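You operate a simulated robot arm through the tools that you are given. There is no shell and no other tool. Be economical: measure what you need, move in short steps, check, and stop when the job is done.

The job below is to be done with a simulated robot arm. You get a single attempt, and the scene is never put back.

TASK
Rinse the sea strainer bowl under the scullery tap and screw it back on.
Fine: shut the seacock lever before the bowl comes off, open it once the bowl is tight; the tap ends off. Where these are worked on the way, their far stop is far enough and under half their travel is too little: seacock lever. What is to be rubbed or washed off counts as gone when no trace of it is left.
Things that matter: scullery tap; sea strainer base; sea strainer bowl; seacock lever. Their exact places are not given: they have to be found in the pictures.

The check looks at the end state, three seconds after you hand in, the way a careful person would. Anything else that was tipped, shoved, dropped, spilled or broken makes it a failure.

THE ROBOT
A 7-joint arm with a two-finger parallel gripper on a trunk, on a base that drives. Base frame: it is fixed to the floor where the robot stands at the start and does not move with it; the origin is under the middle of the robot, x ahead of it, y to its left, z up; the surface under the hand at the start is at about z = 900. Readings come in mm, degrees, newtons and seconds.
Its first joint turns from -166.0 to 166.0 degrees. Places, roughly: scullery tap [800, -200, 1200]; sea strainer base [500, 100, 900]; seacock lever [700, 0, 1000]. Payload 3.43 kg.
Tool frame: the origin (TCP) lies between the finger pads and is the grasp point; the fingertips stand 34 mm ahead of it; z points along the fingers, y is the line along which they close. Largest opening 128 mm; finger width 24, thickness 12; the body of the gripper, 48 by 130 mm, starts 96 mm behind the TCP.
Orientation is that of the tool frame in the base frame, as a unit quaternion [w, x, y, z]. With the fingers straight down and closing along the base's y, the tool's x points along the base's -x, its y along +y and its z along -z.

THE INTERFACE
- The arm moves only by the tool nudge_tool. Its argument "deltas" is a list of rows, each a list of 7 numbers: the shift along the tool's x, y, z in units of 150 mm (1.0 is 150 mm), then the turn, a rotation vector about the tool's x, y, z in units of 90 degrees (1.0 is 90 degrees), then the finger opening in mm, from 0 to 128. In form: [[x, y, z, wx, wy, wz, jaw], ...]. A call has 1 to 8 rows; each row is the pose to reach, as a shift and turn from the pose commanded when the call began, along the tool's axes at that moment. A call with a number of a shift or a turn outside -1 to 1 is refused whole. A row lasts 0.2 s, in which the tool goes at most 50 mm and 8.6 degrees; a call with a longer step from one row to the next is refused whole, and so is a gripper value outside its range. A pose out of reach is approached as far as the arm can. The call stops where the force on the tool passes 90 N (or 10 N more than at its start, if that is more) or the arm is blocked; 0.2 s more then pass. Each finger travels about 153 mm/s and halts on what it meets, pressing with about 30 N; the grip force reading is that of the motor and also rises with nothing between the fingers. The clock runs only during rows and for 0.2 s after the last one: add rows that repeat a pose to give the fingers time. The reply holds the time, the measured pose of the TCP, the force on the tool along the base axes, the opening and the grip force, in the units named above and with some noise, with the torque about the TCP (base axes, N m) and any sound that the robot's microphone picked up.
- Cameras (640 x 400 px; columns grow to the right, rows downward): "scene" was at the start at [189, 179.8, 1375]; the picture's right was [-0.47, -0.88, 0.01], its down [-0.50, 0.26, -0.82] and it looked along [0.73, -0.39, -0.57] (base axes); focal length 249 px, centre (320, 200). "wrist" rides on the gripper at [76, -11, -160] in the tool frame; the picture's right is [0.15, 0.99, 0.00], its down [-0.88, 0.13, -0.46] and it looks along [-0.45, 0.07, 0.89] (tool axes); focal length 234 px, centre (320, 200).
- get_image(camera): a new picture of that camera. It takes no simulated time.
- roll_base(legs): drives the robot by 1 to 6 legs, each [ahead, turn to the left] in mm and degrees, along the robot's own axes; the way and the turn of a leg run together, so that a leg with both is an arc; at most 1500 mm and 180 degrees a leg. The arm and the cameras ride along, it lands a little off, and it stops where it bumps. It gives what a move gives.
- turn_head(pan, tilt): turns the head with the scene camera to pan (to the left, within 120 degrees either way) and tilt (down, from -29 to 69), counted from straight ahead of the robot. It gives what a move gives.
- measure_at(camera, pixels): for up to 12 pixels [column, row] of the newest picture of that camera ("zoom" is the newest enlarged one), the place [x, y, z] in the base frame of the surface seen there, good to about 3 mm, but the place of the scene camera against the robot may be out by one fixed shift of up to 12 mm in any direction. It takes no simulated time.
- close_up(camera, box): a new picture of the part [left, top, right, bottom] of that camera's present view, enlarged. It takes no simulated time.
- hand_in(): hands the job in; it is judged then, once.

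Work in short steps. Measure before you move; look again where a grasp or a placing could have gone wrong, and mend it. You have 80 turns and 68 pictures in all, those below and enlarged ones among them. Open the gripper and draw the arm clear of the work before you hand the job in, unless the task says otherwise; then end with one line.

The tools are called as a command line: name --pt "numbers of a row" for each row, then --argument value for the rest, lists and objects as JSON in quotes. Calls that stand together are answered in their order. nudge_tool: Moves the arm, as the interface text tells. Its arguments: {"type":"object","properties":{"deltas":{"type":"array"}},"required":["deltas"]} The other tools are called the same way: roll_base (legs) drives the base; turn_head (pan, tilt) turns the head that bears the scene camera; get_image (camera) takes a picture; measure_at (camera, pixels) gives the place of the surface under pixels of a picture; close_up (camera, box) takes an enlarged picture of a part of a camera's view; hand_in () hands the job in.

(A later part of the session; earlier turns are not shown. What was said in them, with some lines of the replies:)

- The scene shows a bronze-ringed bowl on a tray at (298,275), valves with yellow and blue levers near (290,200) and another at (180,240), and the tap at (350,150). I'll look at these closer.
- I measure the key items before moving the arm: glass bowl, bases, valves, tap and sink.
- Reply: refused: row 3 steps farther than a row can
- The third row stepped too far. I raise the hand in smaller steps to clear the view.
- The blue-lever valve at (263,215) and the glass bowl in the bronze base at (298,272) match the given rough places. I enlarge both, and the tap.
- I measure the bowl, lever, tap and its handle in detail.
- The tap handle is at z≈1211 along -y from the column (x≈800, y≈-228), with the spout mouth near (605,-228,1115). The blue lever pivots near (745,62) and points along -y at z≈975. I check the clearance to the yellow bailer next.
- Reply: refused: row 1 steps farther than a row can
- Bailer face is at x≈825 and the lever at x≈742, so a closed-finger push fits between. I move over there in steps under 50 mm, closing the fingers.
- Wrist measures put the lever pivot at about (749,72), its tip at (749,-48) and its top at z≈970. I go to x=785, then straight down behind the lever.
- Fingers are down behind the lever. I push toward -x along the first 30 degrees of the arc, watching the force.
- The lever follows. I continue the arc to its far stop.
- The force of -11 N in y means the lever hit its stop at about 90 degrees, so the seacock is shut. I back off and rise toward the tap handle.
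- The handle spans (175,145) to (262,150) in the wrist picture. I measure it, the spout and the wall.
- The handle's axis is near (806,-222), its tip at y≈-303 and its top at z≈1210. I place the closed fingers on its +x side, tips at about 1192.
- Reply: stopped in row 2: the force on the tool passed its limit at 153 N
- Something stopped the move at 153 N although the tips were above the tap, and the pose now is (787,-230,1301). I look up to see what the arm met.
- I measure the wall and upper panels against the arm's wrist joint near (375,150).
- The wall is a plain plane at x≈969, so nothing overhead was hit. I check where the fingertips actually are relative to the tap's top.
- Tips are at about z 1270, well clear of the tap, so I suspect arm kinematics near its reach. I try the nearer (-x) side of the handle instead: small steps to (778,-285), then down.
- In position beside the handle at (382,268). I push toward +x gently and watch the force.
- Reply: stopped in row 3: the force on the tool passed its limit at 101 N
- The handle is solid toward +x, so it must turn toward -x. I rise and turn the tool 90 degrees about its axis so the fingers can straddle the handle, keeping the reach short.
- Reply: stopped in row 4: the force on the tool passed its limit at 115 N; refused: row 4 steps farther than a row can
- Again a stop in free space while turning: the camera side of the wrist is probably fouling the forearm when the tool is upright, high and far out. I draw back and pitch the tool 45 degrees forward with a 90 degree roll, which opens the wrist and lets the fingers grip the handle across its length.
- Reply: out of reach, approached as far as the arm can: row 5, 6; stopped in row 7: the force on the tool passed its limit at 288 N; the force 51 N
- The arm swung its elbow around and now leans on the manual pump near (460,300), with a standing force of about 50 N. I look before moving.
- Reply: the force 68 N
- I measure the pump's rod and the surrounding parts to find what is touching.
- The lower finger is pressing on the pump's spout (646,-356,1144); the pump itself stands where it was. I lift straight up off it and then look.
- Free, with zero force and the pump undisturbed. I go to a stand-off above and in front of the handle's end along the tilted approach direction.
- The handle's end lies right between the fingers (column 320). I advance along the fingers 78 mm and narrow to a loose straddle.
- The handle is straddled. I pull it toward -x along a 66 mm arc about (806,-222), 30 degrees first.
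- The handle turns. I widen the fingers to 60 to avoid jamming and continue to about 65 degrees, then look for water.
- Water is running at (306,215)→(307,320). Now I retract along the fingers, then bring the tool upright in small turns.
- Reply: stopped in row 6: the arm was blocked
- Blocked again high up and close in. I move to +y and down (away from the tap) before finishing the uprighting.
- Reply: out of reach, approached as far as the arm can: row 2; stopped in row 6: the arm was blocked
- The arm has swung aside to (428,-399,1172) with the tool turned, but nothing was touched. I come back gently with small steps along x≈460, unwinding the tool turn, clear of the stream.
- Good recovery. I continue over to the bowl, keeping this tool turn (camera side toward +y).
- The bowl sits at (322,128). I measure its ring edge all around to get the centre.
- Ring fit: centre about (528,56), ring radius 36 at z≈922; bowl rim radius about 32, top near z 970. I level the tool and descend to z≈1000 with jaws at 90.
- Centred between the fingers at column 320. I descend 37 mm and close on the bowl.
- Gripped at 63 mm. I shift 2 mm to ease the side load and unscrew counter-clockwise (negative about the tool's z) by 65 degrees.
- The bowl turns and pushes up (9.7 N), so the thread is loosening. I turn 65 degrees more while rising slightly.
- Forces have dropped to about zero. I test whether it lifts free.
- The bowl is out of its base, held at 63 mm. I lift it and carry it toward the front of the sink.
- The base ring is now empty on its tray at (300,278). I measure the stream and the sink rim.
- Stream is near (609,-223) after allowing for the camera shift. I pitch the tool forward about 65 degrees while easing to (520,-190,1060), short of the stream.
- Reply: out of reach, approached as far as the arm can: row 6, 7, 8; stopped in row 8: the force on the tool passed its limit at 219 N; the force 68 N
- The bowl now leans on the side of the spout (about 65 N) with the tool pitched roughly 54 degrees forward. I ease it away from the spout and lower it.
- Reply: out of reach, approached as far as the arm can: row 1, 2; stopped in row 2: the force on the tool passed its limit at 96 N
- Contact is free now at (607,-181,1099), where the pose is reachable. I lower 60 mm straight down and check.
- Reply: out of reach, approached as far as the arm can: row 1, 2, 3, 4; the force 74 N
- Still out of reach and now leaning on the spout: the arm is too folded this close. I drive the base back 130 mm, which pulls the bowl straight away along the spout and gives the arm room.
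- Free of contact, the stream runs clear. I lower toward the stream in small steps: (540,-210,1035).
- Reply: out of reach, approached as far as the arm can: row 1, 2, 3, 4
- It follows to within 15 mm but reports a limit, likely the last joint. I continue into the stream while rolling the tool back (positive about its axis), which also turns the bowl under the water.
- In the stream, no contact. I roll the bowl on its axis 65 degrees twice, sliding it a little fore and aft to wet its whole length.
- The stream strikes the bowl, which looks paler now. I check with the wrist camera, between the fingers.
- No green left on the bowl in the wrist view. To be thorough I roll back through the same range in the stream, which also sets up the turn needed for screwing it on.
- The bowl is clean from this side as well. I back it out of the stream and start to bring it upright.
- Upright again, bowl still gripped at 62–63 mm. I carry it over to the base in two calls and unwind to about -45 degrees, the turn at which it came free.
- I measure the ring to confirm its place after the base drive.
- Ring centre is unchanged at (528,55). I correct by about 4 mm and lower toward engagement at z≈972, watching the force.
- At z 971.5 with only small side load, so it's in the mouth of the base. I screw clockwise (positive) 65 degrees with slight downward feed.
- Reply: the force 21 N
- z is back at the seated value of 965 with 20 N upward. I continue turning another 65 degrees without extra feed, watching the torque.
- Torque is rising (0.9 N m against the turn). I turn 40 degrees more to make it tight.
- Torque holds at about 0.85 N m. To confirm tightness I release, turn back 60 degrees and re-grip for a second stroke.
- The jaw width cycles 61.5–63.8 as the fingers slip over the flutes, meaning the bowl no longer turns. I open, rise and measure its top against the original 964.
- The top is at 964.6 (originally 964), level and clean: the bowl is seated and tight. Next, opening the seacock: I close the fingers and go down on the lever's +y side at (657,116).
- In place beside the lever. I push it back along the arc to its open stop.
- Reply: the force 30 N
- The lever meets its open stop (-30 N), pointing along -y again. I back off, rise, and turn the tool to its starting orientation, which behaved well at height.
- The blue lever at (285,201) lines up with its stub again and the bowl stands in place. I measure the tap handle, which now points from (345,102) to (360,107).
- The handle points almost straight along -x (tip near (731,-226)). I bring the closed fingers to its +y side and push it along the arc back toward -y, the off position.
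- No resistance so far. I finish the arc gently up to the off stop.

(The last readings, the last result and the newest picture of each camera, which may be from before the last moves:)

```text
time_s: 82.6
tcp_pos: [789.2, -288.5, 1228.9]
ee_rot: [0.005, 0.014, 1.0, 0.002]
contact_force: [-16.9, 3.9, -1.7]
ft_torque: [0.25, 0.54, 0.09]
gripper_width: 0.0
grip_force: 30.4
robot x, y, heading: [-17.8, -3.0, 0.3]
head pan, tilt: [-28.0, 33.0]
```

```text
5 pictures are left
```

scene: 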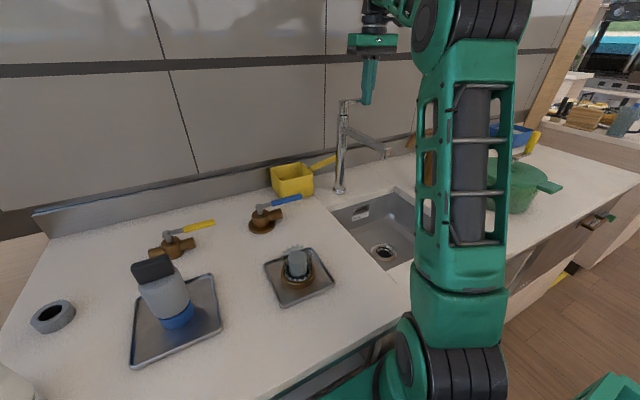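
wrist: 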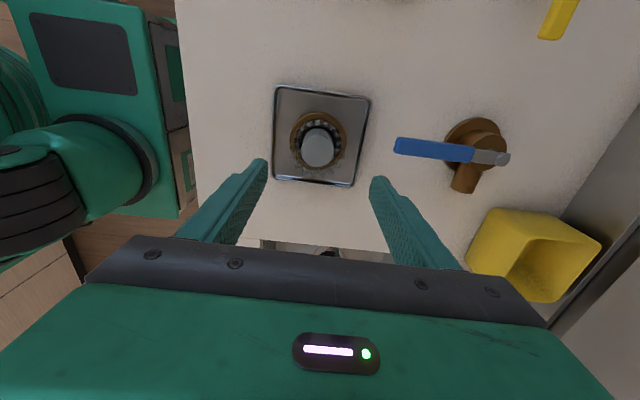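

Water has stopped and the handle meets its off stop. I withdraw clear and open the gripper.

nudge_tool --pt "0.15 0 0 0 0 0 0" --pt "0.4 0.1 0 0 0 0 0" --pt "0.6 0.3 0 0 0 0 0" --pt "0.8 0.5 0 0 0 0 0" --pt "0.9 0.75 0 0 0 0 40" --pt "0.9 1.0 0 0 0 0 80" --pt "0.9 1.0 0 0 0 0 80"

close_up --camera "scene" --box '[230, 80, 420, 310]'

close_up --camera "scene" --box '[260, 235, 340, 310]'

```text
time_s: 84.2
tcp_pos: [661.9, -136.6, 1230.0]
ee_rot: [0.005, 0.015, 1.0, 0.0]
contact_force: [1.2, -0.3, -0.3]
ft_torque: [0.01, 0.02, 0.0]
gripper_width: 80.0
grip_force: 0.1
robot x, y, heading: [-18.2, -5.8, 0.2]
head pan, tilt: [-28.0, 33.0]
```

```text
1.74 times, centred on (325, 195) of scene
```

zoom: 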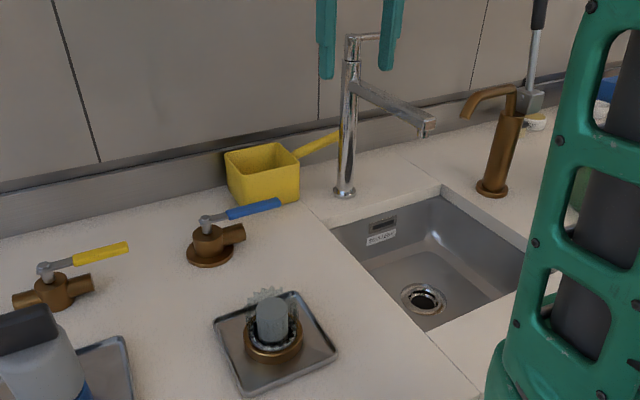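

```text
5.33 times, centred on (300, 272) of scene
```

zoom: 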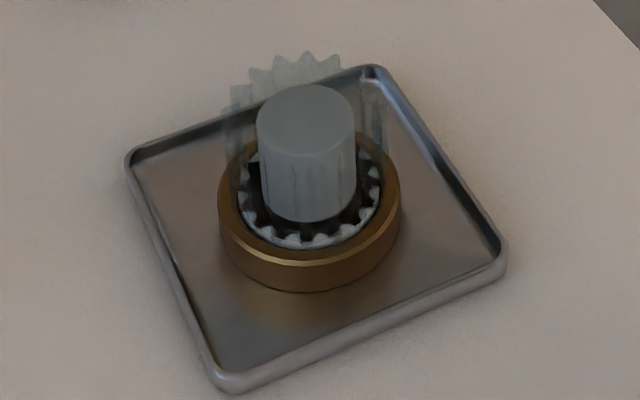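

The pictures show a clean, seated bowl, the seacock lever in line with its stub, no water running, and the other items in place. The arm is clear with the gripper open, so I hand in.

hand_in

```text
The job is handed in.
```

I rinsed the sea strainer bowl clean and screwed it back on tight, with the seacock shut before the bowl came off and opened again afterwards, and the tap is off. On the way the arm leaned on the tap spout and the pump spout, but both looked undisturbed in the last pictures.
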